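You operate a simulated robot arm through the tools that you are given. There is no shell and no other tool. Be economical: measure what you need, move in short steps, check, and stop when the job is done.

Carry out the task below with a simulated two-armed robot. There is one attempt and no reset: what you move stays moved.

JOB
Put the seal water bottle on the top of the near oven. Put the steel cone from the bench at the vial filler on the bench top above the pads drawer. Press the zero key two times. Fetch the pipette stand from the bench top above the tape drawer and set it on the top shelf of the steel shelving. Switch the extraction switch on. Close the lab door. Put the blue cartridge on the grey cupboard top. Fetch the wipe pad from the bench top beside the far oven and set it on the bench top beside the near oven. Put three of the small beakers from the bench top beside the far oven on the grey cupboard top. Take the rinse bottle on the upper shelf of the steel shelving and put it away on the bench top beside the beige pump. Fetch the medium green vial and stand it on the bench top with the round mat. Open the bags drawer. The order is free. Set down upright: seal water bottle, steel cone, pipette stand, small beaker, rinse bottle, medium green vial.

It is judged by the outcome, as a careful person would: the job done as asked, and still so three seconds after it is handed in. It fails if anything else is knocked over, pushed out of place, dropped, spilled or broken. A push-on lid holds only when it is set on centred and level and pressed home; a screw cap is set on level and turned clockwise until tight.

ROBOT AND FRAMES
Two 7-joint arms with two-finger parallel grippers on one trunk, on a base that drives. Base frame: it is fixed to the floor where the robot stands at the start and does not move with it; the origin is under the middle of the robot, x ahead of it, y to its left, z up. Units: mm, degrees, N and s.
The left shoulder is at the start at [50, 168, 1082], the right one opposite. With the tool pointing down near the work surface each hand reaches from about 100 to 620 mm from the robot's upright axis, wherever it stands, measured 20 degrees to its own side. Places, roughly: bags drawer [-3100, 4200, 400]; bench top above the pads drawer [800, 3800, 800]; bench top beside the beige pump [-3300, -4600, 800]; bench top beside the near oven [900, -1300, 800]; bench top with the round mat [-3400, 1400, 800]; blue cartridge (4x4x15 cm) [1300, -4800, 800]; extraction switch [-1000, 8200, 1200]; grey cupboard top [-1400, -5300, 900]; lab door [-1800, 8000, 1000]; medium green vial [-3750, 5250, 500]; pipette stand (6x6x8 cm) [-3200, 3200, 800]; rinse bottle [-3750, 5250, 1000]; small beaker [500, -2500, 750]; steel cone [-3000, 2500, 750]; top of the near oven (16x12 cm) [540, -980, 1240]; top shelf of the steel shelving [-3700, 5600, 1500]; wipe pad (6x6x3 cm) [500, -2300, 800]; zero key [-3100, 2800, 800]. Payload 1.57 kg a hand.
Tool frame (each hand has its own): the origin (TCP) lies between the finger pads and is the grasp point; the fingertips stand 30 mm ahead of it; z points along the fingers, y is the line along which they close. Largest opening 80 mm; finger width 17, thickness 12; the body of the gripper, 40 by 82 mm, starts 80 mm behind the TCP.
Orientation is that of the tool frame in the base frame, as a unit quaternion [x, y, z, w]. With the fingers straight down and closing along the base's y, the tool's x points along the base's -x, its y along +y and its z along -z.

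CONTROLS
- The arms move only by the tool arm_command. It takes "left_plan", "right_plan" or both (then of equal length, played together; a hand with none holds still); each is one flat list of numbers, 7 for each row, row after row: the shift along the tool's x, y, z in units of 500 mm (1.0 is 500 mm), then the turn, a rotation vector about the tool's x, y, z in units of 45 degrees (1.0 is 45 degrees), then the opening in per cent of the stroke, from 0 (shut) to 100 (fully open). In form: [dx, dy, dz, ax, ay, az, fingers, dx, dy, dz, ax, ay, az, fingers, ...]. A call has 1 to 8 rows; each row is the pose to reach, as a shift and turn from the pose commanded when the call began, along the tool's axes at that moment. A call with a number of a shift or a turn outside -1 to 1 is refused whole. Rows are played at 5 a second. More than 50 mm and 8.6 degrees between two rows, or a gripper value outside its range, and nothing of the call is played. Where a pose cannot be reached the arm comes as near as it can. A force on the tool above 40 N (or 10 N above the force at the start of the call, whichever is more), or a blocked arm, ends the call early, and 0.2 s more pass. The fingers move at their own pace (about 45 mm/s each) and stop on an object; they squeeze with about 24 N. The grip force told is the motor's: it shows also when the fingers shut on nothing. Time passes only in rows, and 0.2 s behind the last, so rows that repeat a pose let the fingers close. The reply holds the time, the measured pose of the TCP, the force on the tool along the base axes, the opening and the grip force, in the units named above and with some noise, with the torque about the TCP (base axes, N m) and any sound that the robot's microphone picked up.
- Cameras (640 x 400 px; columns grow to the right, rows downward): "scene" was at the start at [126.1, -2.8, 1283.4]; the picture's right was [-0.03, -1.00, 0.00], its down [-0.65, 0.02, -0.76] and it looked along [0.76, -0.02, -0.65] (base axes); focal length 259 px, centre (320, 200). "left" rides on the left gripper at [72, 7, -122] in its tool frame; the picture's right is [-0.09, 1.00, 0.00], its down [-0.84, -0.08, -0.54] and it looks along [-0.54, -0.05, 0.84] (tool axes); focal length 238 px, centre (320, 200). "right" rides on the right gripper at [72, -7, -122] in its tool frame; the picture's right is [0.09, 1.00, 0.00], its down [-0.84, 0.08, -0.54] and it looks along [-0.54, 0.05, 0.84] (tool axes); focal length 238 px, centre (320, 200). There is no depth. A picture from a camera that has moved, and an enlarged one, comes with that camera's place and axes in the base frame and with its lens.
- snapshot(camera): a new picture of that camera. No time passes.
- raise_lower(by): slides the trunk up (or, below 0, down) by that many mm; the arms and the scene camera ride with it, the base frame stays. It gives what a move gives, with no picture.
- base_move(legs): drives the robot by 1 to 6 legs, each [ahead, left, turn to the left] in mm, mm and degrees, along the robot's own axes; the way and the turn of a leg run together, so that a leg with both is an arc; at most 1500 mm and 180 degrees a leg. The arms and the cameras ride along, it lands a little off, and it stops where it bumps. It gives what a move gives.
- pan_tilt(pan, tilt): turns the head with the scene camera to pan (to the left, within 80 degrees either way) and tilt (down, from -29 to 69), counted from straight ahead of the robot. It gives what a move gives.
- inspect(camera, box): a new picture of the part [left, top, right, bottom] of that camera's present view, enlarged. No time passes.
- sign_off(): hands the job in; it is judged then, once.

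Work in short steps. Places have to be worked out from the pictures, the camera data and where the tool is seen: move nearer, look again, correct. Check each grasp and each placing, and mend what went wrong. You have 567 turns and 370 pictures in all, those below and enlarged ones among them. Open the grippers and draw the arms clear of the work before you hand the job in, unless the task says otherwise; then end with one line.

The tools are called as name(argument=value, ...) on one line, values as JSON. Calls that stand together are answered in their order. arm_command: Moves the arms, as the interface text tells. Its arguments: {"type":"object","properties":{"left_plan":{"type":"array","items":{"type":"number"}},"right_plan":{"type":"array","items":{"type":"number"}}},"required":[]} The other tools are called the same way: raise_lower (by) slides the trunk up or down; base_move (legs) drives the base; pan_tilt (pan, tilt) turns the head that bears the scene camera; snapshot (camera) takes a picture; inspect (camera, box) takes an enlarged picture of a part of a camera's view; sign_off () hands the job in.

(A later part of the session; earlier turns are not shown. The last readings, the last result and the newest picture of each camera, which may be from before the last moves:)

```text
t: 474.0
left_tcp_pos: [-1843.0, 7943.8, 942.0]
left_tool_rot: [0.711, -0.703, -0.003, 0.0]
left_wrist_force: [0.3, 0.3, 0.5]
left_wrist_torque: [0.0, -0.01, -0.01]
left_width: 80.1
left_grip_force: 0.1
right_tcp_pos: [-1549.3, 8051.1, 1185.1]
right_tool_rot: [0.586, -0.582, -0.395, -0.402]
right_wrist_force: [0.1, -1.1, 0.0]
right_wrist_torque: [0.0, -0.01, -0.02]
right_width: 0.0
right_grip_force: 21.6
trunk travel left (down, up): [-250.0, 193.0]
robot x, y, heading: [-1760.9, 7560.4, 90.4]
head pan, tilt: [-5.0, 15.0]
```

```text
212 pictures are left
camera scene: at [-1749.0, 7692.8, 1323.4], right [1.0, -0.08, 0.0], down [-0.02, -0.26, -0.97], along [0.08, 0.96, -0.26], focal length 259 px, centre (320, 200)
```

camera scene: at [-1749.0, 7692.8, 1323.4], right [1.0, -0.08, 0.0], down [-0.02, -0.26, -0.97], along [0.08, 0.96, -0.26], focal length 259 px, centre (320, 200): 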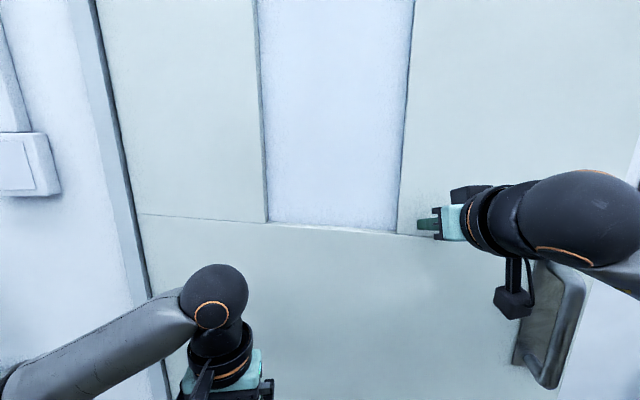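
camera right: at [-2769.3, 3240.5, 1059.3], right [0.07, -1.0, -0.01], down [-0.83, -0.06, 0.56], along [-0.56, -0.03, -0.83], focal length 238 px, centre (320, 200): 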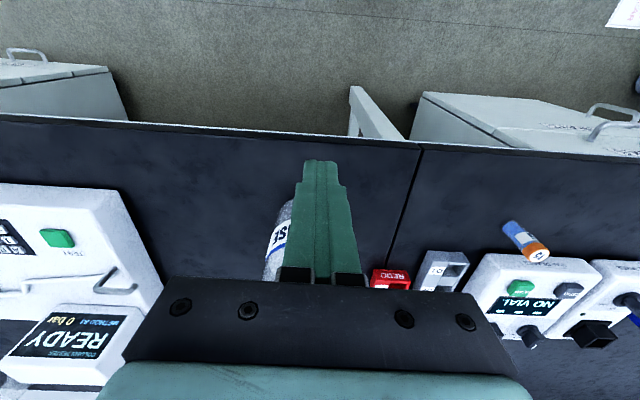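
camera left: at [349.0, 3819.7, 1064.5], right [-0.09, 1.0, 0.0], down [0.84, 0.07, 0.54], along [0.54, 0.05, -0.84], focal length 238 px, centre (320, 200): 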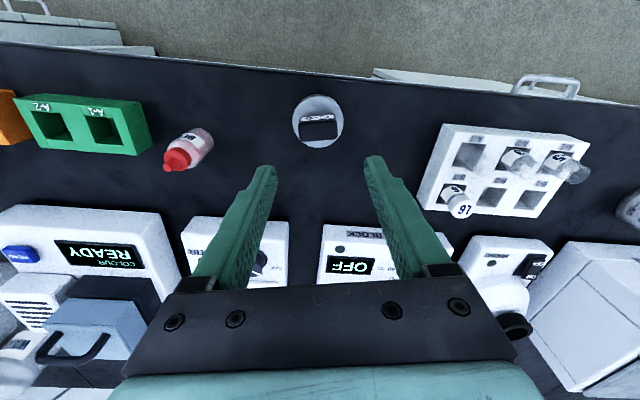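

Continue the push.

arm_command(right_plan=[-0.0075, 0, 0.0185, 0, 0, 0, 0, -0.015, 0, 0.037, 0, 0, 0, 0, -0.0225, 0, 0.0555, 0, 0, 0, 0, -0.03, 0, 0.074, 0, 0, 0, 0, -0.0375, 0, 0.0925, 0, 0, 0, 0, -0.045, 0, 0.111, 0, 0, 0, 0, -0.0525, 0, 0.1295, 0, 0, 0, 0, -0.06, 0, 0.148, 0, 0, 0, 0])

snapshot(camera="scene")

```text
t: 475.8
left_tcp_pos: [-1843.2, 7944.8, 942.8]
left_tool_rot: [0.71, -0.704, -0.003, 0.001]
left_wrist_force: [-0.2, 0.1, 0.5]
left_wrist_torque: [0.03, 0.0, 0.01]
left_width: 80.3
left_grip_force: 0.0
right_tcp_pos: [-1548.1, 8128.5, 1188.9]
right_tool_rot: [0.585, -0.584, -0.394, -0.403]
right_wrist_force: [-0.1, -0.2, -0.3]
right_wrist_torque: [0.0, 0.0, -0.01]
right_width: 0.0
right_grip_force: 21.4
trunk travel left (down, up): [-250.0, 193.0]
robot x, y, heading: [-1759.0, 7560.1, 90.1]
head pan, tilt: [-5.0, 15.0]
```

```text
211 pictures are left
camera scene: at [-1748.9, 7692.6, 1323.4], right [1.0, -0.08, 0.0], down [-0.02, -0.26, -0.97], along [0.08, 0.96, -0.26], focal length 259 px, centre (320, 200)
```

scene: 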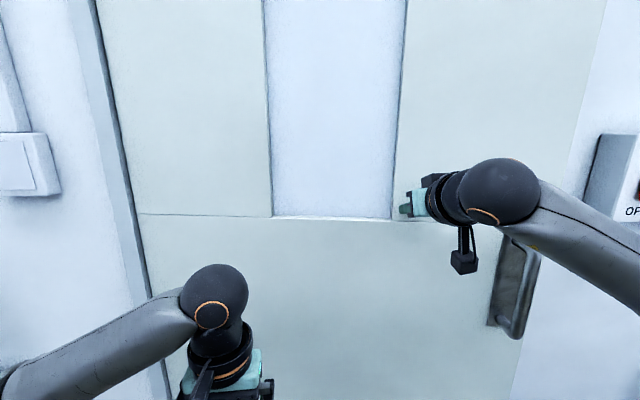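

Nearly closed. Retract, drive closer, and push home.

arm_command(right_plan=[0.03, 0, -0.074, 0, 0, 0, 0, 0.06, 0, -0.148, 0, 0, 0, 0, 0.09, 0, -0.222, 0, 0, 0, 0, 0.12, 0, -0.296, 0, 0, 0, 0])

base_move(legs=[[100, 0, 0]])

arm_command(right_plan=[-0.015, 0, 0.037, 0, 0, 0, 0, -0.03, 0, 0.074, 0, 0, 0, 0, -0.0375, 0, 0.0925, 0, 0, 0, 0, -0.045, 0, 0.111, 0, 0, 0, 0, -0.0525, 0, 0.1295, 0, 0, 0, 0, -0.06, 0, 0.148, 0, 0, 0, 0, -0.0675, 0, 0.1665, 0, 0, 0, 0, -0.075, 0, 0.185, 0, 0, 0, 0])

snapshot(camera="scene")

```text
t: 476.8
left_tcp_pos: [-1842.3, 7943.8, 943.1]
left_tool_rot: [0.71, -0.704, -0.003, 0.0]
left_wrist_force: [0.4, -0.5, -0.9]
left_wrist_torque: [0.02, -0.02, 0.03]
left_width: 80.1
left_grip_force: 0.0
right_tcp_pos: [-1550.4, 7969.8, 1182.1]
right_tool_rot: [0.585, -0.584, -0.394, -0.402]
right_wrist_force: [0.3, -0.2, -0.3]
right_wrist_torque: [-0.01, 0.0, 0.02]
right_width: 0.1
right_grip_force: 20.9
trunk travel left (down, up): [-250.0, 193.0]
robot x, y, heading: [-1758.4, 7559.0, 90.3]
head pan, tilt: [-5.0, 15.0]
```

```text
t: 477.9
left_tcp_pos: [-1842.6, 8045.0, 941.1]
left_tool_rot: [0.711, -0.704, -0.003, 0.001]
left_wrist_force: [0.4, 0.1, -0.4]
left_wrist_torque: [-0.02, 0.02, 0.02]
left_width: 80.0
left_grip_force: 0.0
right_tcp_pos: [-1550.8, 8069.9, 1183.9]
right_tool_rot: [0.585, -0.584, -0.393, -0.402]
right_wrist_force: [-0.2, 0.1, -1.6]
right_wrist_torque: [0.0, 0.01, 0.02]
right_width: 0.0
right_grip_force: 21.6
trunk travel left (down, up): [-250.0, 193.0]
robot x, y, heading: [-1763.5, 7657.3, 89.7]
head pan, tilt: [-5.0, 15.0]
```

```text
t: 479.7
left_tcp_pos: [-1842.2, 8044.2, 942.7]
left_tool_rot: [0.71, -0.705, -0.004, 0.001]
left_wrist_force: [0.1, 0.3, 0.5]
left_wrist_torque: [0.03, -0.02, -0.02]
left_width: 80.0
left_grip_force: 0.0
right_tcp_pos: [-1551.0, 8171.7, 1186.8]
right_tool_rot: [0.584, -0.584, -0.394, -0.403]
right_wrist_force: [-0.2, -0.5, 0.2]
right_wrist_torque: [0.02, -0.01, 0.01]
right_width: 0.1
right_grip_force: 21.3
trunk travel left (down, up): [-250.0, 193.0]
robot x, y, heading: [-1758.4, 7660.6, 90.0]
head pan, tilt: [-5.0, 15.0]
```

```text
210 pictures are left
camera scene: at [-1749.1, 7792.7, 1323.4], right [1.0, -0.09, 0.0], down [-0.02, -0.26, -0.97], along [0.08, 0.96, -0.26], focal length 259 px, centre (320, 200)
```

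scene: 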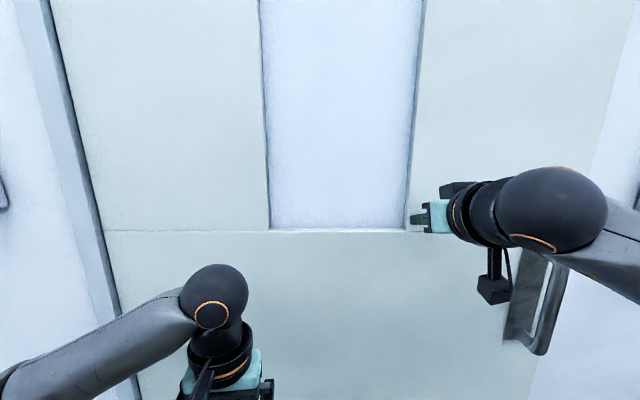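

arm_command(right_plan=[-0.0075, 0, 0.0185, 0, 0, 0, 0, -0.015, 0, 0.037, 0, 0, 0, 0, -0.0225, 0, 0.0555, 0, 0, 0, 0, -0.03, 0, 0.074, 0, 0, 0, 0, -0.0375, 0, 0.0925, 0, 0, 0, 0, -0.045, 0, 0.111, 0, 0, 0, 0])

pan_tilt(pan=-30, tilt=15)

snapshot(camera="scene")

```text
t: 481.1
left_tcp_pos: [-1842.2, 8044.0, 942.9]
left_tool_rot: [0.71, -0.704, -0.004, 0.0]
left_wrist_force: [0.1, -1.3, 0.8]
left_wrist_torque: [0.01, 0.0, 0.02]
left_width: 80.2
left_grip_force: 0.1
right_tcp_pos: [-1548.5, 8228.7, 1183.7]
right_tool_rot: [0.586, -0.584, -0.393, -0.402]
right_wrist_force: [-0.7, -11.6, -3.5]
right_wrist_torque: [-0.17, 0.08, 0.01]
right_width: 0.1
right_grip_force: 21.3
trunk travel left (down, up): [-250.0, 193.0]
robot x, y, heading: [-1756.8, 7658.7, 90.4]
head pan, tilt: [-5.0, 15.0]
```

```text
t: 482.0
left_tcp_pos: [-1842.3, 8043.4, 942.8]
left_tool_rot: [0.71, -0.704, -0.003, 0.0]
left_wrist_force: [0.0, 0.4, -0.4]
left_wrist_torque: [-0.01, -0.01, 0.01]
left_width: 80.1
left_grip_force: 0.1
right_tcp_pos: [-1547.9, 8228.2, 1184.9]
right_tool_rot: [0.585, -0.584, -0.393, -0.402]
right_wrist_force: [-1.5, -15.8, -6.8]
right_wrist_torque: [-0.27, -0.04, 0.05]
right_width: 0.2
right_grip_force: 21.4
trunk travel left (down, up): [-250.0, 193.0]
robot x, y, heading: [-1755.2, 7662.0, 90.1]
head pan, tilt: [-30.0, 15.0]
```

```text
209 pictures are left
camera scene: at [-1710.2, 7778.7, 1323.6], right [0.87, -0.5, 0.0], down [-0.13, -0.22, -0.97], along [0.48, 0.84, -0.26], focal length 259 px, centre (320, 200)
```

scene: 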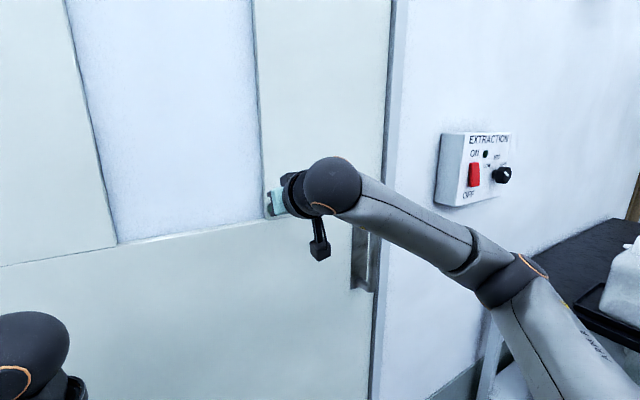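

The leaf meets the frame (16 N). Press a bit harder to be sure it's seated, then withdraw.

arm_command(right_plan=[-0.004, 0, 0.009, 0, 0, 0, 0, -0.007, 0, 0.017, 0, 0, 0, 0, -0.007, 0, 0.017, 0, 0, 0, 0])

arm_command(right_plan=[0.03, 0, -0.074, 0, 0, 0, 0, 0.06, 0, -0.148, 0, 0, 0, 0, 0.09, 0, -0.222, 0, 0, 0, 0, 0.12, 0, -0.296, 0, 0, 0, 0])

snapshot(camera="scene")

```text
t: 482.5
left_tcp_pos: [-1841.9, 8042.9, 943.7]
left_tool_rot: [0.71, -0.705, -0.004, 0.0]
left_wrist_force: [-0.6, -0.6, -0.5]
left_wrist_torque: [0.02, -0.01, -0.02]
left_width: 80.2
left_grip_force: 0.1
right_tcp_pos: [-1548.3, 8228.7, 1184.6]
right_tool_rot: [0.586, -0.584, -0.393, -0.401]
right_wrist_force: [2.8, -19.0, -0.9]
right_wrist_torque: [-0.05, 0.11, -0.07]
right_width: 0.0
right_grip_force: 21.7
trunk travel left (down, up): [-250.0, 193.0]
robot x, y, heading: [-1759.1, 7660.8, 89.8]
head pan, tilt: [-30.0, 15.0]
stopped in row 2 (right hand): the force on the tool passed its limit at 44 N (the readings are from after the stop); the commanded pose is now the measured one
```

```text
t: 483.5
left_tcp_pos: [-1842.3, 8044.0, 943.6]
left_tool_rot: [0.71, -0.704, -0.004, 0.001]
left_wrist_force: [-0.2, -0.2, 1.0]
left_wrist_torque: [-0.02, -0.01, 0.04]
left_width: 80.0
left_grip_force: 0.1
right_tcp_pos: [-1547.6, 8072.8, 1181.5]
right_tool_rot: [0.587, -0.586, -0.391, -0.4]
right_wrist_force: [-0.5, 0.0, -0.6]
right_wrist_torque: [0.01, -0.01, 0.0]
right_width: 0.0
right_grip_force: 21.1
trunk travel left (down, up): [-250.0, 193.0]
robot x, y, heading: [-1759.8, 7657.6, 90.4]
head pan, tilt: [-30.0, 15.0]
```

```text
208 pictures are left
camera scene: at [-1710.3, 7779.7, 1323.5], right [0.87, -0.5, 0.0], down [-0.13, -0.22, -0.97], along [0.48, 0.84, -0.26], focal length 259 px, centre (320, 200)
```

scene: 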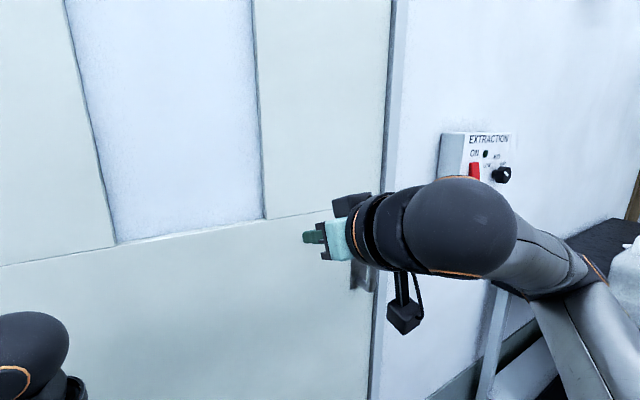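

Door is closed. Now the extraction switch: inspect it.

inspect(camera="scene", box=[420, 110, 540, 210])

```text
4.00 times, centred on (480, 160) of scene
camera zoom: at [-1710.3, 7779.7, 1323.5], right [0.87, -0.5, 0.0], down [-0.13, -0.22, -0.97], along [0.48, 0.84, -0.26], focal length 1034 px, centre (-320, 360)
```

zoom: 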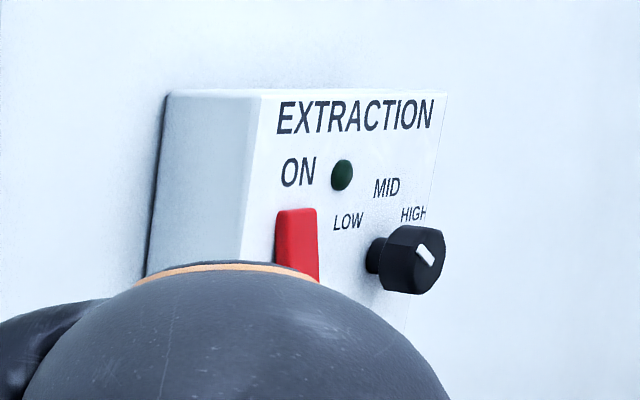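

I move right, staying left of the trolley, and look at the switch.

base_move(legs=[[-250, 0, 0], [0, -430, 0]])

pan_tilt(pan=-25, tilt=20)

snapshot(camera="scene")

```text
t: 489.2
left_tcp_pos: [-1411.0, 7783.3, 941.9]
left_tool_rot: [-0.707, 0.708, 0.003, -0.001]
left_wrist_force: [-0.8, 0.4, 0.5]
left_wrist_torque: [0.0, 0.01, -0.02]
left_width: 80.2
left_grip_force: 0.1
right_tcp_pos: [-1116.1, 7810.2, 1182.7]
right_tool_rot: [-0.584, 0.588, 0.389, 0.402]
right_wrist_force: [1.1, 0.6, -0.4]
right_wrist_torque: [0.03, 0.04, -0.01]
right_width: 0.0
right_grip_force: 21.5
trunk travel left (down, up): [-250.0, 193.0]
robot x, y, heading: [-1330.7, 7400.5, 89.4]
head pan, tilt: [-30.0, 15.0]
```

```text
t: 489.9
left_tcp_pos: [-1410.7, 7783.3, 942.2]
left_tool_rot: [-0.707, 0.708, 0.003, -0.001]
left_wrist_force: [0.3, -0.3, -0.3]
left_wrist_torque: [-0.04, 0.03, 0.0]
left_width: 79.9
left_grip_force: 0.0
right_tcp_pos: [-1116.5, 7809.8, 1182.4]
right_tool_rot: [-0.583, 0.589, 0.389, 0.402]
right_wrist_force: [0.2, 0.3, 0.5]
right_wrist_torque: [0.02, -0.05, 0.01]
right_width: 0.0
right_grip_force: 21.5
trunk travel left (down, up): [-250.0, 193.0]
robot x, y, heading: [-1331.5, 7399.1, 89.7]
head pan, tilt: [-25.0, 20.0]
```

```text
206 pictures are left
camera scene: at [-1289.2, 7522.4, 1315.3], right [0.9, -0.43, 0.0], down [-0.15, -0.31, -0.94], along [0.41, 0.85, -0.34], focal length 259 px, centre (320, 200)
```

scene: 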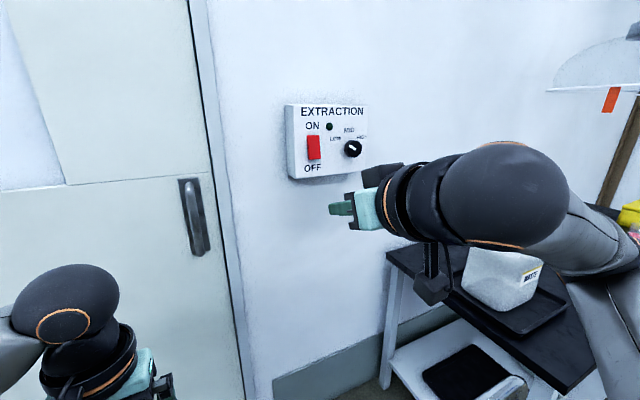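

inspect(camera="scene", box=[270, 90, 390, 190])

pan_tilt(pan=-35, tilt=45)

snapshot(camera="scene")

```text
4.00 times, centred on (330, 140) of scene
camera zoom: at [-1289.2, 7522.4, 1315.3], right [0.9, -0.43, 0.0], down [-0.15, -0.31, -0.94], along [0.41, 0.85, -0.34], focal length 1034 px, centre (280, 440)
```

zoom: 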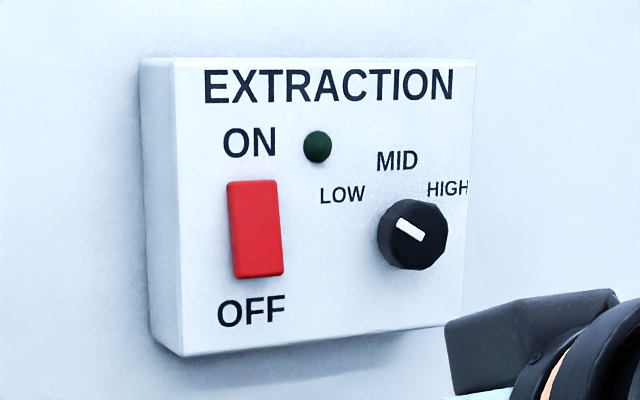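

```text
t: 490.8
left_tcp_pos: [-1411.0, 7783.7, 941.8]
left_tool_rot: [-0.707, 0.708, 0.002, -0.001]
left_wrist_force: [0.2, -0.5, -0.4]
left_wrist_torque: [-0.01, 0.01, -0.04]
left_width: 79.9
left_grip_force: 0.0
right_tcp_pos: [-1115.4, 7811.6, 1183.3]
right_tool_rot: [-0.584, 0.588, 0.389, 0.402]
right_wrist_force: [0.2, 0.1, -0.2]
right_wrist_torque: [-0.02, -0.01, 0.01]
right_width: 0.1
right_grip_force: 21.1
trunk travel left (down, up): [-250.0, 193.0]
robot x, y, heading: [-1333.8, 7398.0, 89.7]
head pan, tilt: [-35.0, 45.0]
```

```text
204 pictures are left
camera scene: at [-1282.1, 7504.6, 1276.7], right [0.81, -0.58, 0.0], down [-0.41, -0.58, -0.71], along [0.41, 0.58, -0.71], focal length 259 px, centre (320, 200)
```

scene: 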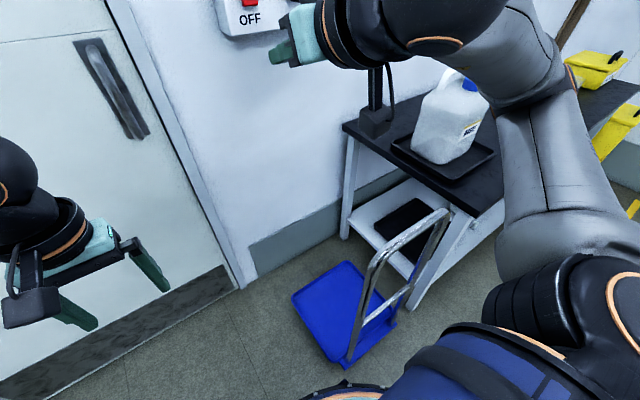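

Rocker is OFF (LED dark). Trolley left edge x≈−1050, so I keep the base at x≈−1365 and move ahead.

base_move(legs=[[0, 35, 0], [300, 0, 0]])

arm_command(right_plan=[0, -0.09, 0, 0, 0, 0, 0, 0, -0.18, 0, 0, 0, 0, 0, 0, -0.27, 0, 0, 0, 0, 0, 0, -0.36, 0, 0, 0, 0, 0])

snapshot(camera="right")

pan_tilt(pan=-40, tilt=20)

snapshot(camera="scene")

```text
t: 493.1
left_tcp_pos: [-1442.9, 8016.3, 942.8]
left_tool_rot: [-0.706, 0.709, 0.003, -0.001]
left_wrist_force: [-0.2, 0.2, 0.7]
left_wrist_torque: [0.0, 0.01, 0.0]
left_width: 80.1
left_grip_force: 0.1
right_tcp_pos: [-1147.1, 8041.6, 1183.7]
right_tool_rot: [-0.582, 0.588, 0.39, 0.404]
right_wrist_force: [-0.5, 0.0, 0.5]
right_wrist_torque: [-0.02, -0.01, 0.01]
right_width: 0.0
right_grip_force: 21.5
trunk travel left (down, up): [-250.0, 193.0]
robot x, y, heading: [-1364.3, 7631.6, 89.5]
head pan, tilt: [-35.0, 45.0]
stopped in leg 2: the robot was blocked; the commanded pose is now the measured one
```

```text
t: 494.1
left_tcp_pos: [-1443.5, 8014.5, 943.0]
left_tool_rot: [-0.706, 0.708, 0.004, 0.001]
left_wrist_force: [-0.7, -0.3, -1.1]
left_wrist_torque: [0.0, 0.02, 0.04]
left_width: 80.3
left_grip_force: 0.0
right_tcp_pos: [-971.6, 8036.1, 1184.0]
right_tool_rot: [-0.584, 0.586, 0.391, 0.403]
right_wrist_force: [-0.4, 0.0, -0.9]
right_wrist_torque: [0.0, 0.0, -0.01]
right_width: 0.0
right_grip_force: 21.5
trunk travel left (down, up): [-250.0, 193.0]
robot x, y, heading: [-1366.4, 7635.5, 89.4]
head pan, tilt: [-35.0, 45.0]
```

```text
203 pictures are left
camera right: at [-967.3, 7894.8, 1163.2], right [-0.99, -0.02, -0.1], down [-0.09, -0.19, 0.98], along [-0.04, 0.98, 0.19], focal length 238 px, centre (320, 200)
```

right: 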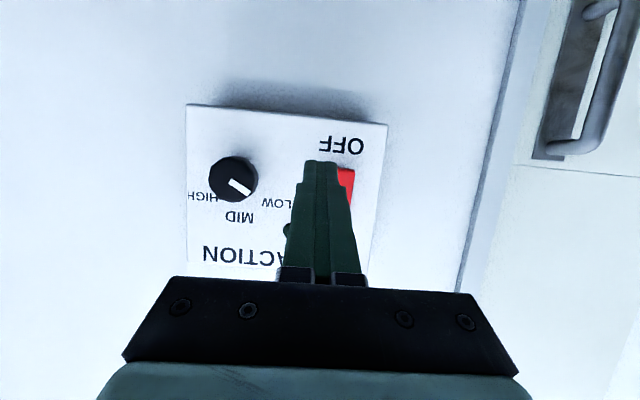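

```text
t: 495.0
left_tcp_pos: [-1444.1, 8015.8, 942.8]
left_tool_rot: [-0.706, 0.708, 0.003, -0.001]
left_wrist_force: [0.6, -0.1, -0.3]
left_wrist_torque: [-0.01, -0.02, 0.03]
left_width: 79.9
left_grip_force: 0.1
right_tcp_pos: [-971.8, 8036.5, 1184.4]
right_tool_rot: [-0.583, 0.589, 0.388, 0.402]
right_wrist_force: [-0.7, -0.3, -1.2]
right_wrist_torque: [-0.01, 0.03, -0.01]
right_width: 0.0
right_grip_force: 21.1
trunk travel left (down, up): [-250.0, 193.0]
robot x, y, heading: [-1363.1, 7631.8, 89.3]
head pan, tilt: [-40.0, 20.0]
```

```text
202 pictures are left
camera scene: at [-1301.1, 7740.7, 1315.2], right [0.76, -0.65, 0.0], down [-0.22, -0.26, -0.94], along [0.61, 0.71, -0.34], focal length 259 px, centre (320, 200)
```

scene: 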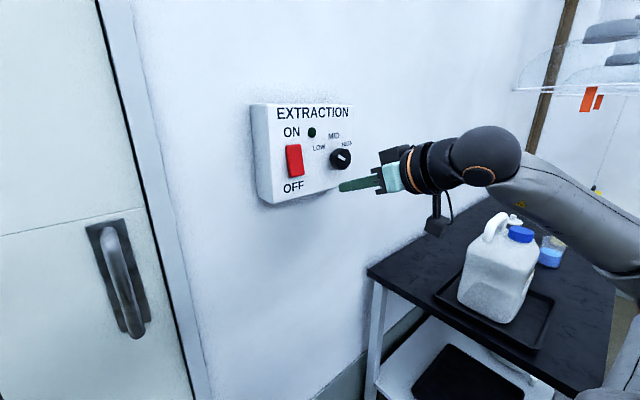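

Face of the box is near y≈8127; rocker at x≈−1014, z 1191–1246. Raise and shift the hand so the tip faces the ON half, then look.

arm_command(right_plan=[-0.06, 0.042, -0.03, 0, 0, 0, 0, -0.12, 0.084, -0.055, 0, 0, 0, 0])

inspect(camera="scene", box=[240, 80, 420, 220])

snapshot(camera="right")

```text
t: 495.6
left_tcp_pos: [-1442.6, 8015.9, 941.6]
left_tool_rot: [-0.706, 0.708, 0.003, 0.0]
left_wrist_force: [0.4, -0.1, -0.3]
left_wrist_torque: [0.03, 0.0, 0.03]
left_width: 80.1
left_grip_force: 0.0
right_tcp_pos: [-1010.9, 8032.7, 1249.4]
right_tool_rot: [-0.583, 0.588, 0.389, 0.404]
right_wrist_force: [0.0, 0.4, 0.3]
right_wrist_torque: [-0.02, 0.01, 0.01]
right_width: 0.0
right_grip_force: 20.8
trunk travel left (down, up): [-250.0, 193.0]
robot x, y, heading: [-1361.9, 7632.0, 89.7]
head pan, tilt: [-40.0, 20.0]
```

```text
2.86 times, centred on (330, 150) of scene
camera zoom: at [-1301.6, 7740.5, 1315.3], right [0.76, -0.65, 0.0], down [-0.22, -0.26, -0.94], along [0.61, 0.71, -0.34], focal length 739 px, centre (291, 343)
```

zoom: 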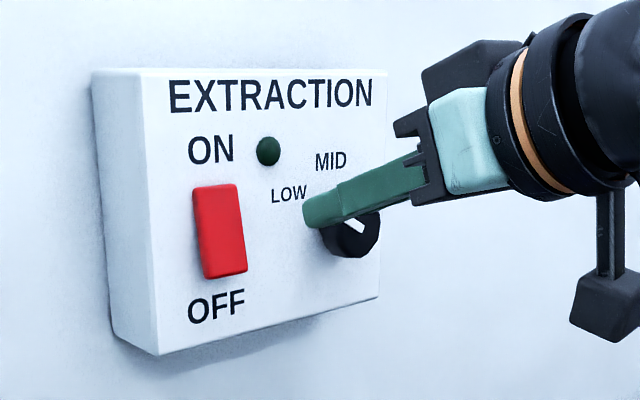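

```text
200 pictures are left
camera right: at [-1007.2, 7892.0, 1228.8], right [-1.0, -0.02, -0.1], down [-0.09, -0.19, 0.98], along [-0.04, 0.98, 0.19], focal length 238 px, centre (320, 200)
```

right: 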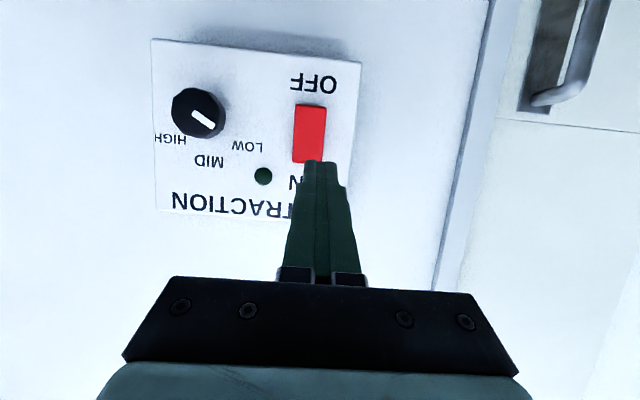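

Adjust 10 mm and push forward in small steps onto the ON half.

arm_command(right_plan=[0, -0.02, 0.054, 0, 0, 0, 0, -0.0148, -0.02, 0.0912, 0, 0, 0, 0, -0.0222, -0.02, 0.1098, 0, 0, 0, 0, -0.0274, -0.02, 0.1228, 0, 0, 0, 0])

inspect(camera="scene", box=[240, 80, 420, 220])

```text
t: 496.6
left_tcp_pos: [-1443.3, 8014.7, 942.3]
left_tool_rot: [-0.706, 0.708, 0.003, 0.0]
left_wrist_force: [-0.7, -0.2, 0.5]
left_wrist_torque: [0.02, 0.02, 0.01]
left_width: 79.9
left_grip_force: 0.1
right_tcp_pos: [-999.1, 8097.9, 1239.6]
right_tool_rot: [-0.583, 0.588, 0.39, 0.403]
right_wrist_force: [-0.7, -0.1, -0.7]
right_wrist_torque: [-0.02, -0.02, 0.01]
right_width: 0.1
right_grip_force: 21.6
trunk travel left (down, up): [-250.0, 193.0]
robot x, y, heading: [-1362.4, 7631.1, 89.6]
head pan, tilt: [-40.0, 20.0]
```

```text
2.86 times, centred on (330, 150) of scene
camera zoom: at [-1301.1, 7740.8, 1315.3], right [0.76, -0.65, 0.0], down [-0.22, -0.26, -0.94], along [0.61, 0.71, -0.34], focal length 739 px, centre (291, 343)
```

zoom: 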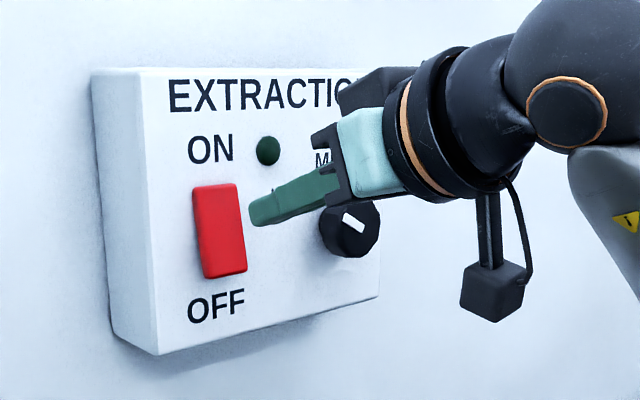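

About 50 mm more to go. Continue.

arm_command(right_plan=[-0.0148, 0, 0.0372, 0, 0, 0, 0, -0.0259, 0, 0.0651, 0, 0, 0, 0, -0.0296, 0, 0.0744, 0, 0, 0, 0, -0.0333, 0, 0.0837, 0, 0, 0, 0, -0.037, 0, 0.093, 0, 0, 0, 0])

inspect(camera="scene", box=[240, 80, 420, 220])

```text
t: 497.8
left_tcp_pos: [-1442.7, 8014.3, 943.0]
left_tool_rot: [-0.706, 0.708, 0.004, 0.001]
left_wrist_force: [-0.3, 0.2, -0.4]
left_wrist_torque: [0.02, -0.03, -0.04]
left_width: 80.0
left_grip_force: 0.0
right_tcp_pos: [-997.7, 8146.6, 1240.6]
right_tool_rot: [-0.584, 0.588, 0.39, 0.403]
right_wrist_force: [-2.0, -11.2, -1.2]
right_wrist_torque: [-0.07, 0.02, 0.03]
right_width: 0.1
right_grip_force: 21.1
trunk travel left (down, up): [-250.0, 193.0]
robot x, y, heading: [-1364.0, 7628.8, 89.5]
head pan, tilt: [-40.0, 20.0]
```

```text
2.86 times, centred on (330, 150) of scene
camera zoom: at [-1301.3, 7738.8, 1315.5], right [0.76, -0.65, 0.0], down [-0.22, -0.26, -0.94], along [0.61, 0.71, -0.34], focal length 739 px, centre (291, 343)
```

zoom: 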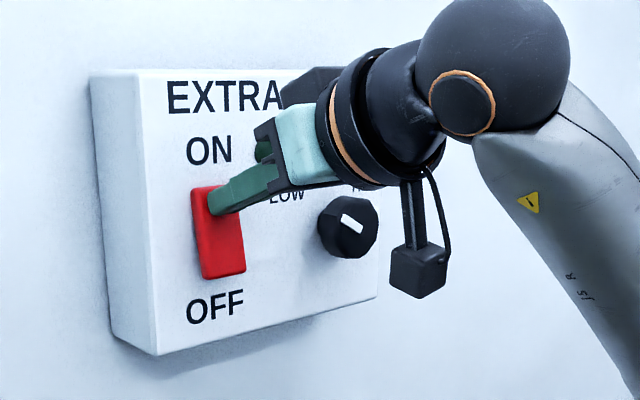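

Contact (11 N) on the ON half. Push a few mm further.

arm_command(right_plan=[-0.0022, 0, 0.0056, 0, 0, 0, 0, -0.0045, 0, 0.0112, 0, 0, 0, 0, -0.006, 0, 0.015, 0, 0, 0, 0])

inspect(camera="scene", box=[240, 80, 420, 220])

```text
t: 498.4
left_tcp_pos: [-1442.5, 8013.3, 944.4]
left_tool_rot: [-0.705, 0.709, 0.005, 0.0]
left_wrist_force: [0.4, -0.3, 0.1]
left_wrist_torque: [-0.02, -0.01, 0.0]
left_width: 80.0
left_grip_force: 0.0
right_tcp_pos: [-998.8, 8147.2, 1241.4]
right_tool_rot: [-0.585, 0.588, 0.388, 0.402]
right_wrist_force: [-2.2, -21.9, -1.4]
right_wrist_torque: [-0.11, 0.16, 0.09]
right_width: 0.0
right_grip_force: 21.1
trunk travel left (down, up): [-250.0, 193.0]
robot x, y, heading: [-1362.3, 7627.8, 89.2]
head pan, tilt: [-40.0, 20.0]
stopped in row 3 (right hand): the force on the tool passed its limit at 42 N (the readings are from after the stop); the commanded pose is now the measured one
```

```text
2.86 times, centred on (330, 150) of scene
camera zoom: at [-1301.2, 7736.1, 1315.7], right [0.76, -0.65, 0.0], down [-0.22, -0.26, -0.94], along [0.61, 0.71, -0.34], focal length 739 px, centre (291, 343)
```

zoom: 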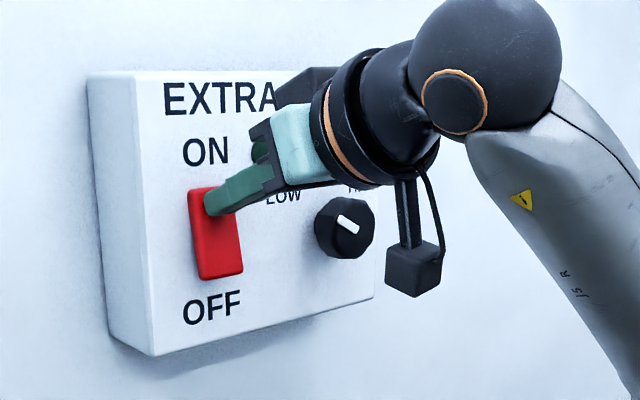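

Withdraw a bit to see whether the rocker flipped and the lamp is lit.

arm_command(right_plan=[0.02, 0, -0.05, 0, 0, 0, 0, 0.035, -0.05, -0.12, 0, 0, 0, 0, 0.05, -0.1, -0.18, 0, 0, 0, 0])

inspect(camera="scene", box=[240, 80, 420, 220])

```text
t: 499.2
left_tcp_pos: [-1442.5, 8015.8, 943.4]
left_tool_rot: [-0.705, 0.709, 0.004, -0.001]
left_wrist_force: [0.8, -0.8, 0.8]
left_wrist_torque: [0.0, 0.01, -0.03]
left_width: 80.0
left_grip_force: 0.2
right_tcp_pos: [-947.8, 8057.6, 1249.2]
right_tool_rot: [-0.585, 0.589, 0.388, 0.401]
right_wrist_force: [-0.9, 0.1, 0.6]
right_wrist_torque: [-0.01, -0.03, 0.01]
right_width: 0.1
right_grip_force: 21.2
trunk travel left (down, up): [-250.0, 193.0]
robot x, y, heading: [-1363.1, 7630.6, 89.3]
head pan, tilt: [-40.0, 20.0]
```

```text
2.86 times, centred on (330, 150) of scene
camera zoom: at [-1300.8, 7739.6, 1315.4], right [0.76, -0.65, 0.0], down [-0.22, -0.26, -0.94], along [0.61, 0.71, -0.34], focal length 739 px, centre (291, 343)
```

zoom: 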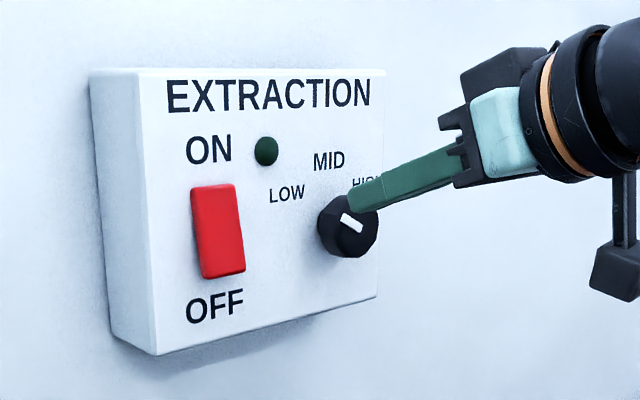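

Lamp still dark: the rocker's lower end protrudes and the upper end is already in, so pressing the top does nothing. I try the protruding lower end: move there.

arm_command(right_plan=[0.047, 0.051, 0.019, 0, 0, 0, 0, 0.0946, 0.102, 0.038, 0, 0, 0, 0, 0.0687, 0.102, 0.103, 0, 0, 0, 0, 0.0539, 0.102, 0.14, 0, 0, 0, 0])

inspect(camera="scene", box=[240, 80, 420, 220])

```text
t: 500.2
left_tcp_pos: [-1443.6, 8016.5, 941.8]
left_tool_rot: [-0.705, 0.709, 0.003, -0.001]
left_wrist_force: [0.3, 0.1, 0.4]
left_wrist_torque: [0.02, -0.01, -0.01]
left_width: 80.0
left_grip_force: 0.0
right_tcp_pos: [-998.0, 8117.7, 1196.0]
right_tool_rot: [-0.585, 0.589, 0.387, 0.401]
right_wrist_force: [-0.2, 0.1, 1.0]
right_wrist_torque: [0.01, -0.01, 0.0]
right_width: 0.0
right_grip_force: 21.8
trunk travel left (down, up): [-250.0, 193.0]
robot x, y, heading: [-1365.7, 7633.1, 89.1]
head pan, tilt: [-40.0, 20.0]
```

```text
2.86 times, centred on (330, 150) of scene
camera zoom: at [-1301.0, 7740.3, 1315.3], right [0.76, -0.65, 0.0], down [-0.22, -0.26, -0.94], along [0.61, 0.71, -0.34], focal length 739 px, centre (291, 343)
```

zoom: 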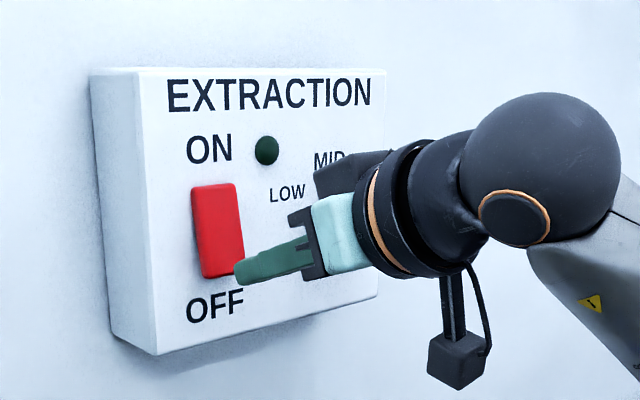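

arm_command(right_plan=[-0.0074, 0, 0.0186, 0, 0, 0, 0, -0.0126, 0, 0.0316, 0, 0, 0, 0, -0.0163, 0, 0.041, 0, 0, 0, 0, -0.02, 0, 0.0502, 0, 0, 0, 0])

inspect(camera="scene", box=[240, 80, 420, 220])

```text
t: 501.2
left_tcp_pos: [-1441.9, 8015.9, 942.6]
left_tool_rot: [-0.705, 0.709, 0.002, -0.001]
left_wrist_force: [0.5, 0.4, -0.6]
left_wrist_torque: [0.03, -0.01, -0.01]
left_width: 80.0
left_grip_force: 0.2
right_tcp_pos: [-997.2, 8142.2, 1197.8]
right_tool_rot: [-0.585, 0.589, 0.387, 0.401]
right_wrist_force: [-0.5, -0.3, -0.6]
right_wrist_torque: [-0.02, -0.01, 0.02]
right_width: 0.0
right_grip_force: 21.5
trunk travel left (down, up): [-250.0, 193.0]
robot x, y, heading: [-1365.8, 7629.7, 89.5]
head pan, tilt: [-40.0, 20.0]
```

```text
2.86 times, centred on (330, 150) of scene
camera zoom: at [-1301.0, 7740.3, 1315.3], right [0.76, -0.65, 0.0], down [-0.22, -0.26, -0.94], along [0.61, 0.71, -0.34], focal length 739 px, centre (291, 343)
```

zoom: 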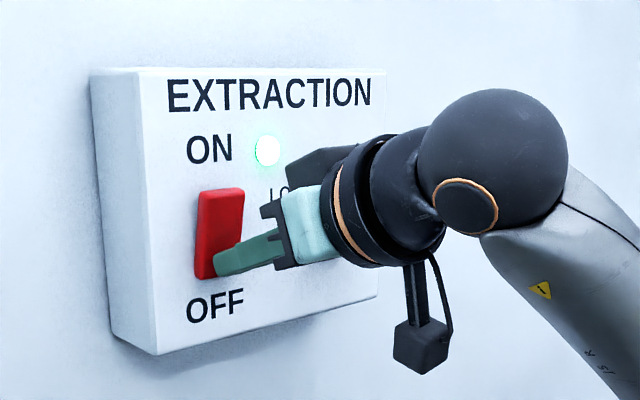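

The lamp is lit: extraction is ON. Withdraw and back off.

arm_command(right_plan=[0.02, 0, -0.05, 0, 0, 0, 0, 0.05, 0, -0.13, 0, 0, 0, 0, 0.08, 0, -0.21, 0, 0, 0, 0])

base_move(legs=[[-500, 0, 0]])

pan_tilt(pan=-15, tilt=25)

snapshot(camera="scene")

```text
t: 502.0
left_tcp_pos: [-1443.0, 8015.0, 942.9]
left_tool_rot: [-0.705, 0.709, 0.003, -0.001]
left_wrist_force: [-0.4, -0.4, -0.2]
left_wrist_torque: [-0.03, 0.0, -0.02]
left_width: 79.8
left_grip_force: 0.2
right_tcp_pos: [-1003.9, 8025.6, 1199.7]
right_tool_rot: [-0.585, 0.589, 0.387, 0.401]
right_wrist_force: [0.0, -0.7, -0.7]
right_wrist_torque: [0.0, -0.01, -0.01]
right_width: 0.2
right_grip_force: 20.9
trunk travel left (down, up): [-250.0, 193.0]
robot x, y, heading: [-1364.8, 7634.0, 89.3]
head pan, tilt: [-40.0, 20.0]
```

```text
t: 505.0
left_tcp_pos: [-1449.3, 7514.2, 942.7]
left_tool_rot: [0.708, -0.706, -0.004, 0.0]
left_wrist_force: [-0.5, 0.5, -0.3]
left_wrist_torque: [0.02, 0.0, -0.02]
left_width: 80.1
left_grip_force: 0.0
right_tcp_pos: [-1008.0, 7528.4, 1200.6]
right_tool_rot: [-0.587, 0.587, 0.388, 0.4]
right_wrist_force: [-0.1, 0.1, 0.9]
right_wrist_torque: [-0.05, 0.02, 0.03]
right_width: 0.3
right_grip_force: 22.0
trunk travel left (down, up): [-250.0, 193.0]
robot x, y, heading: [-1368.0, 7130.0, 89.5]
head pan, tilt: [-40.0, 20.0]
```

```text
t: 505.9
left_tcp_pos: [-1450.0, 7514.5, 942.3]
left_tool_rot: [0.708, -0.706, -0.003, 0.001]
left_wrist_force: [-1.0, 0.0, -0.3]
left_wrist_torque: [0.01, 0.02, -0.04]
left_width: 80.1
left_grip_force: 0.0
right_tcp_pos: [-1009.5, 7529.0, 1199.1]
right_tool_rot: [0.587, -0.587, -0.389, -0.4]
right_wrist_force: [0.0, 0.0, 0.7]
right_wrist_torque: [0.01, 0.03, 0.02]
right_width: 0.2
right_grip_force: 21.6
trunk travel left (down, up): [-250.0, 193.0]
robot x, y, heading: [-1367.6, 7128.5, 89.7]
head pan, tilt: [-15.0, 25.0]
```

```text
193 pictures are left
camera scene: at [-1341.6, 7257.9, 1307.2], right [0.96, -0.26, 0.0], down [-0.11, -0.41, -0.91], along [0.24, 0.87, -0.42], focal length 259 px, centre (320, 200)
```

scene: 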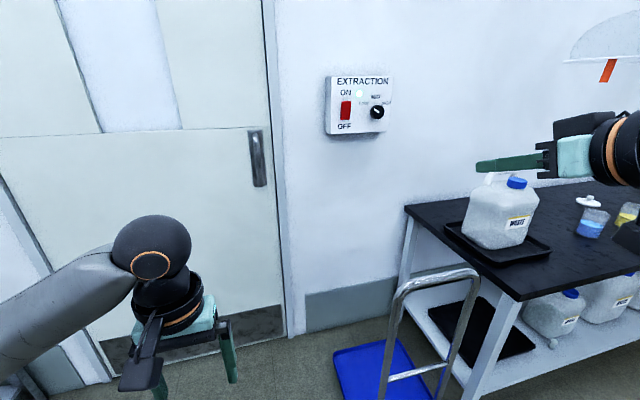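

Everything in place. Next the bags drawer on the west side. Un-tilt the right hand and drive to view it.

arm_command(right_plan=[0.03, 0.05, 0, 0, 0.18, 0, 0, 0.06, 0.1, 0.0, 0, 0.36, 0, 0, 0.09, 0.15, 0, 0, 0.54, 0, 50, 0.12, 0.2, 0, 0, 0.72, 0, 100, 0.12, 0.2, 0, 0, 0.9, 0, 100, 0.12, 0.2, 0, 0, 1.0, 0, 100])

base_move(legs=[[0, 0, 90], [300, 1450, 0], [0, 1400, 0], [300, 0, 0]])

pan_tilt(pan=0, tilt=25)

snapshot(camera="scene")

```text
t: 507.3
left_tcp_pos: [-1450.5, 7514.6, 942.7]
left_tool_rot: [0.708, -0.706, -0.004, 0.001]
left_wrist_force: [0.9, 0.3, 0.5]
left_wrist_torque: [0.03, 0.01, 0.0]
left_width: 80.0
left_grip_force: 0.1
right_tcp_pos: [-1108.5, 7507.8, 1143.2]
right_tool_rot: [-0.691, 0.695, 0.134, 0.145]
right_wrist_force: [0.0, 0.1, 0.7]
right_wrist_torque: [-0.03, -0.02, -0.01]
right_width: 80.5
right_grip_force: 0.0
trunk travel left (down, up): [-250.0, 193.0]
robot x, y, heading: [-1367.1, 7128.6, 89.7]
head pan, tilt: [-15.0, 25.0]
```

```text
t: 537.7
left_tcp_pos: [-2311.1, 4192.4, 942.4]
left_tool_rot: [1.0, 0.0, -0.002, 0.004]
left_wrist_force: [0.8, 0.7, 0.4]
left_wrist_torque: [-0.03, -0.02, -0.03]
left_width: 79.9
left_grip_force: 0.0
right_tcp_pos: [-2304.6, 4532.1, 1143.1]
right_tool_rot: [0.98, -0.003, -0.197, -0.007]
right_wrist_force: [-0.3, 0.3, -0.1]
right_wrist_torque: [-0.01, -0.02, 0.02]
right_width: 80.0
right_grip_force: 0.1
trunk travel left (down, up): [-250.0, 193.0]
robot x, y, heading: [-1925.1, 4271.2, 179.8]
head pan, tilt: [-15.0, 25.0]
```

```text
t: 538.5
left_tcp_pos: [-2311.4, 4190.5, 942.1]
left_tool_rot: [1.0, 0.0, -0.002, 0.003]
left_wrist_force: [-0.4, 0.1, -0.8]
left_wrist_torque: [0.02, -0.01, -0.01]
left_width: 80.2
left_grip_force: 0.0
right_tcp_pos: [-2304.1, 4531.4, 1142.7]
right_tool_rot: [0.98, -0.004, -0.198, -0.007]
right_wrist_force: [0.7, -0.6, -0.2]
right_wrist_torque: [-0.03, 0.0, -0.02]
right_width: 79.9
right_grip_force: 0.1
trunk travel left (down, up): [-250.0, 193.0]
robot x, y, heading: [-1927.9, 4271.1, 179.6]
head pan, tilt: [0.0, 25.0]
```

```text
192 pictures are left
camera scene: at [-2057.1, 4272.7, 1307.2], right [0.01, 1.0, 0.0], down [0.42, 0.0, -0.91], along [-0.91, 0.01, -0.42], focal length 259 px, centre (320, 200)
```

scene: 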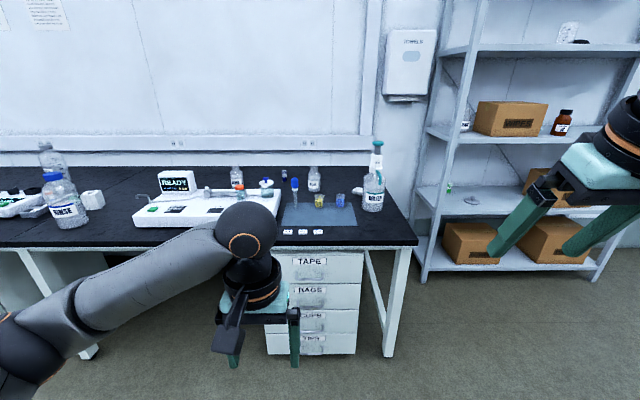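

inspect(camera="scene", box=[250, 240, 400, 360])

inspect(camera="scene", box=[420, 0, 640, 290])

```text
3.33 times, centred on (325, 300) of scene
camera zoom: at [-2057.1, 4272.7, 1307.2], right [0.01, 1.0, 0.0], down [0.42, 0.0, -0.91], along [-0.91, 0.01, -0.42], focal length 862 px, centre (303, -133)
```

zoom: 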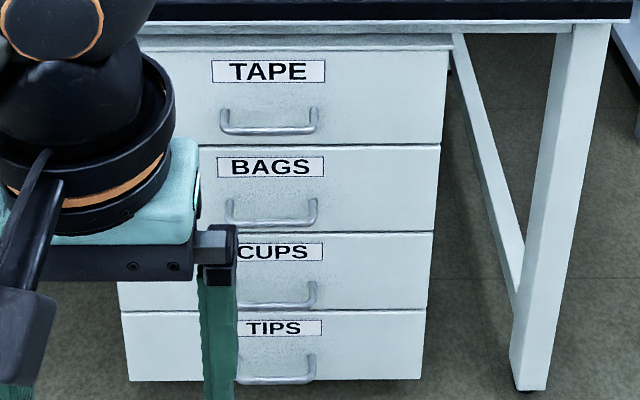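

```text
1.38 times, centred on (530, 145) of scene
camera zoom: at [-2057.1, 4272.7, 1307.2], right [0.01, 1.0, 0.0], down [0.42, 0.0, -0.91], along [-0.91, 0.01, -0.42], focal length 357 px, centre (30, 276)
```

zoom: 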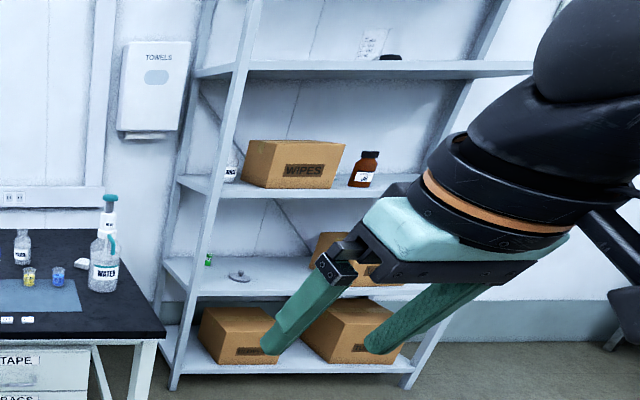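

Bags handle bar ≈(−2865,4242,437). I'll grip the bar with the left hand rolled 90° (fingers above/below) and tilted forward. First lower the trunk and roll the hand in free space.

raise_lower(by=-250)

arm_command(left_plan=[0, 0, 0, 0, 0, 0.18, 100, 0, 0, 0, 0, 0, 0.36, 100, 0, 0, 0, 0, 0, 0.54, 100, 0, 0, 0, 0, 0, 0.72, 100, 0, 0, 0, 0, 0, 0.9, 100, 0, 0, 0, 0, 0, 1.0, 100])

arm_command(left_plan=[0, 0, 0, 0, 0, 0.18, 100, 0, 0, 0, 0, 0, 0.36, 100, 0, 0, 0, 0, 0, 0.54, 100, 0, 0, 0, 0, 0, 0.72, 100, 0, 0, 0, 0, 0, 0.9, 100, 0, 0, 0, 0, 0, 1.0, 100])

```text
t: 541.1
left_tcp_pos: [-2312.6, 4191.0, 692.6]
left_tool_rot: [1.0, 0.001, -0.002, 0.002]
left_wrist_force: [-0.2, 0.1, 0.0]
left_wrist_torque: [0.0, 0.03, 0.0]
left_width: 79.8
left_grip_force: 0.1
right_tcp_pos: [-2304.2, 4530.6, 893.4]
right_tool_rot: [0.98, -0.005, -0.198, -0.008]
right_wrist_force: [-0.1, 0.0, 0.2]
right_wrist_torque: [-0.01, -0.01, 0.04]
right_width: 80.3
right_grip_force: 0.0
trunk travel left (down, up): [0.0, 443.0]
robot x, y, heading: [-1925.2, 4270.8, 179.7]
head pan, tilt: [0.0, 25.0]
```

```text
t: 542.5
left_tcp_pos: [-2311.5, 4191.2, 692.9]
left_tool_rot: [0.923, -0.385, -0.001, 0.004]
left_wrist_force: [0.1, -0.3, -0.1]
left_wrist_torque: [0.02, 0.03, -0.01]
left_width: 79.7
left_grip_force: 0.0
right_tcp_pos: [-2303.9, 4531.6, 892.9]
right_tool_rot: [0.98, -0.004, -0.198, -0.007]
right_wrist_force: [0.6, -0.1, 0.2]
right_wrist_torque: [0.03, 0.0, 0.02]
right_width: 80.3
right_grip_force: 0.1
trunk travel left (down, up): [0.0, 443.0]
robot x, y, heading: [-1923.3, 4271.4, 179.7]
head pan, tilt: [0.0, 25.0]
```

```text
t: 543.9
left_tcp_pos: [-2311.2, 4192.5, 693.4]
left_tool_rot: [-0.706, 0.709, -0.002, -0.004]
left_wrist_force: [0.0, 0.6, 0.0]
left_wrist_torque: [0.02, -0.01, 0.01]
left_width: 79.7
left_grip_force: 0.1
right_tcp_pos: [-2303.8, 4531.7, 892.8]
right_tool_rot: [0.98, -0.005, -0.198, -0.008]
right_wrist_force: [-0.5, 0.5, -0.1]
right_wrist_torque: [0.01, -0.03, -0.01]
right_width: 79.8
right_grip_force: 0.0
trunk travel left (down, up): [0.0, 443.0]
robot x, y, heading: [-1927.7, 4274.1, 179.6]
head pan, tilt: [0.0, 25.0]
```

Roll done. Now tilt the fingers forward.

arm_command(left_plan=[0, 0, 0, -0.18, 0, 0, 100, 0, 0, 0, -0.36, 0, 0, 100, 0, 0, 0, -0.54, 0, 0, 100, 0, 0, 0, -0.72, 0, 0, 100, 0, 0, 0, -0.9, 0, 0, 100, 0, 0, 0, -1.0, 0, 0, 100])

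arm_command(left_plan=[0, 0, 0, -0.18, 0, 0, 100, 0, 0, 0, -0.36, 0, 0, 100, 0, 0, 0, -0.54, 0, 0, 100, 0, 0, 0, -0.7, 0, 0, 100])

pan_tilt(pan=5, tilt=45)

snapshot(camera="scene")

```text
t: 545.3
left_tcp_pos: [-2311.4, 4190.8, 693.2]
left_tool_rot: [-0.652, 0.652, 0.271, -0.275]
left_wrist_force: [-0.2, 1.0, 0.3]
left_wrist_torque: [-0.01, -0.02, 0.03]
left_width: 80.0
left_grip_force: 0.0
right_tcp_pos: [-2304.3, 4531.3, 892.9]
right_tool_rot: [0.98, -0.004, -0.198, -0.007]
right_wrist_force: [-0.2, 0.8, 0.0]
right_wrist_torque: [-0.03, 0.0, -0.01]
right_width: 80.2
right_grip_force: 0.1
trunk travel left (down, up): [0.0, 443.0]
robot x, y, heading: [-1926.2, 4273.1, 179.5]
head pan, tilt: [0.0, 25.0]
```

```text
t: 546.3
left_tcp_pos: [-2312.7, 4189.8, 691.8]
left_tool_rot: [-0.552, 0.556, 0.437, -0.441]
left_wrist_force: [0.7, 0.2, -0.9]
left_wrist_torque: [-0.01, 0.01, -0.05]
left_width: 80.0
left_grip_force: 0.1
left hand out of reach, approached as far as the arm can: row 3
right_tcp_pos: [-2304.1, 4530.5, 893.9]
right_tool_rot: [0.98, -0.004, -0.197, -0.007]
right_wrist_force: [0.3, -0.2, 0.9]
right_wrist_torque: [0.01, 0.02, -0.02]
right_width: 79.9
right_grip_force: 0.1
trunk travel left (down, up): [0.0, 443.0]
robot x, y, heading: [-1928.5, 4272.2, 179.6]
head pan, tilt: [0.0, 25.0]
```

```text
t: 547.1
left_tcp_pos: [-2311.1, 4190.5, 692.2]
left_tool_rot: [-0.554, 0.556, 0.437, -0.44]
left_wrist_force: [-0.3, -0.3, -0.1]
left_wrist_torque: [0.0, -0.03, -0.02]
left_width: 80.0
left_grip_force: 0.0
right_tcp_pos: [-2304.2, 4530.5, 894.1]
right_tool_rot: [0.98, -0.004, -0.197, -0.007]
right_wrist_force: [0.2, -0.7, -0.4]
right_wrist_torque: [0.01, -0.01, -0.02]
right_width: 80.0
right_grip_force: 0.1
trunk travel left (down, up): [0.0, 443.0]
robot x, y, heading: [-1924.0, 4272.9, 179.8]
head pan, tilt: [5.0, 45.0]
```

```text
189 pictures are left
camera scene: at [-2046.0, 4265.5, 1027.0], right [-0.08, 1.0, 0.0], down [0.7, 0.06, -0.71], along [-0.71, -0.06, -0.71], focal length 259 px, centre (320, 200)
```

scene: 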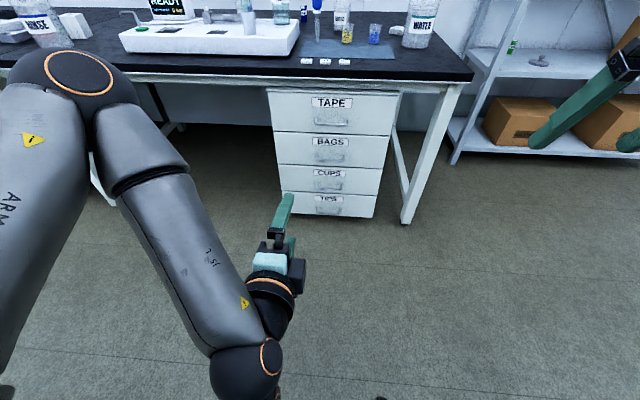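

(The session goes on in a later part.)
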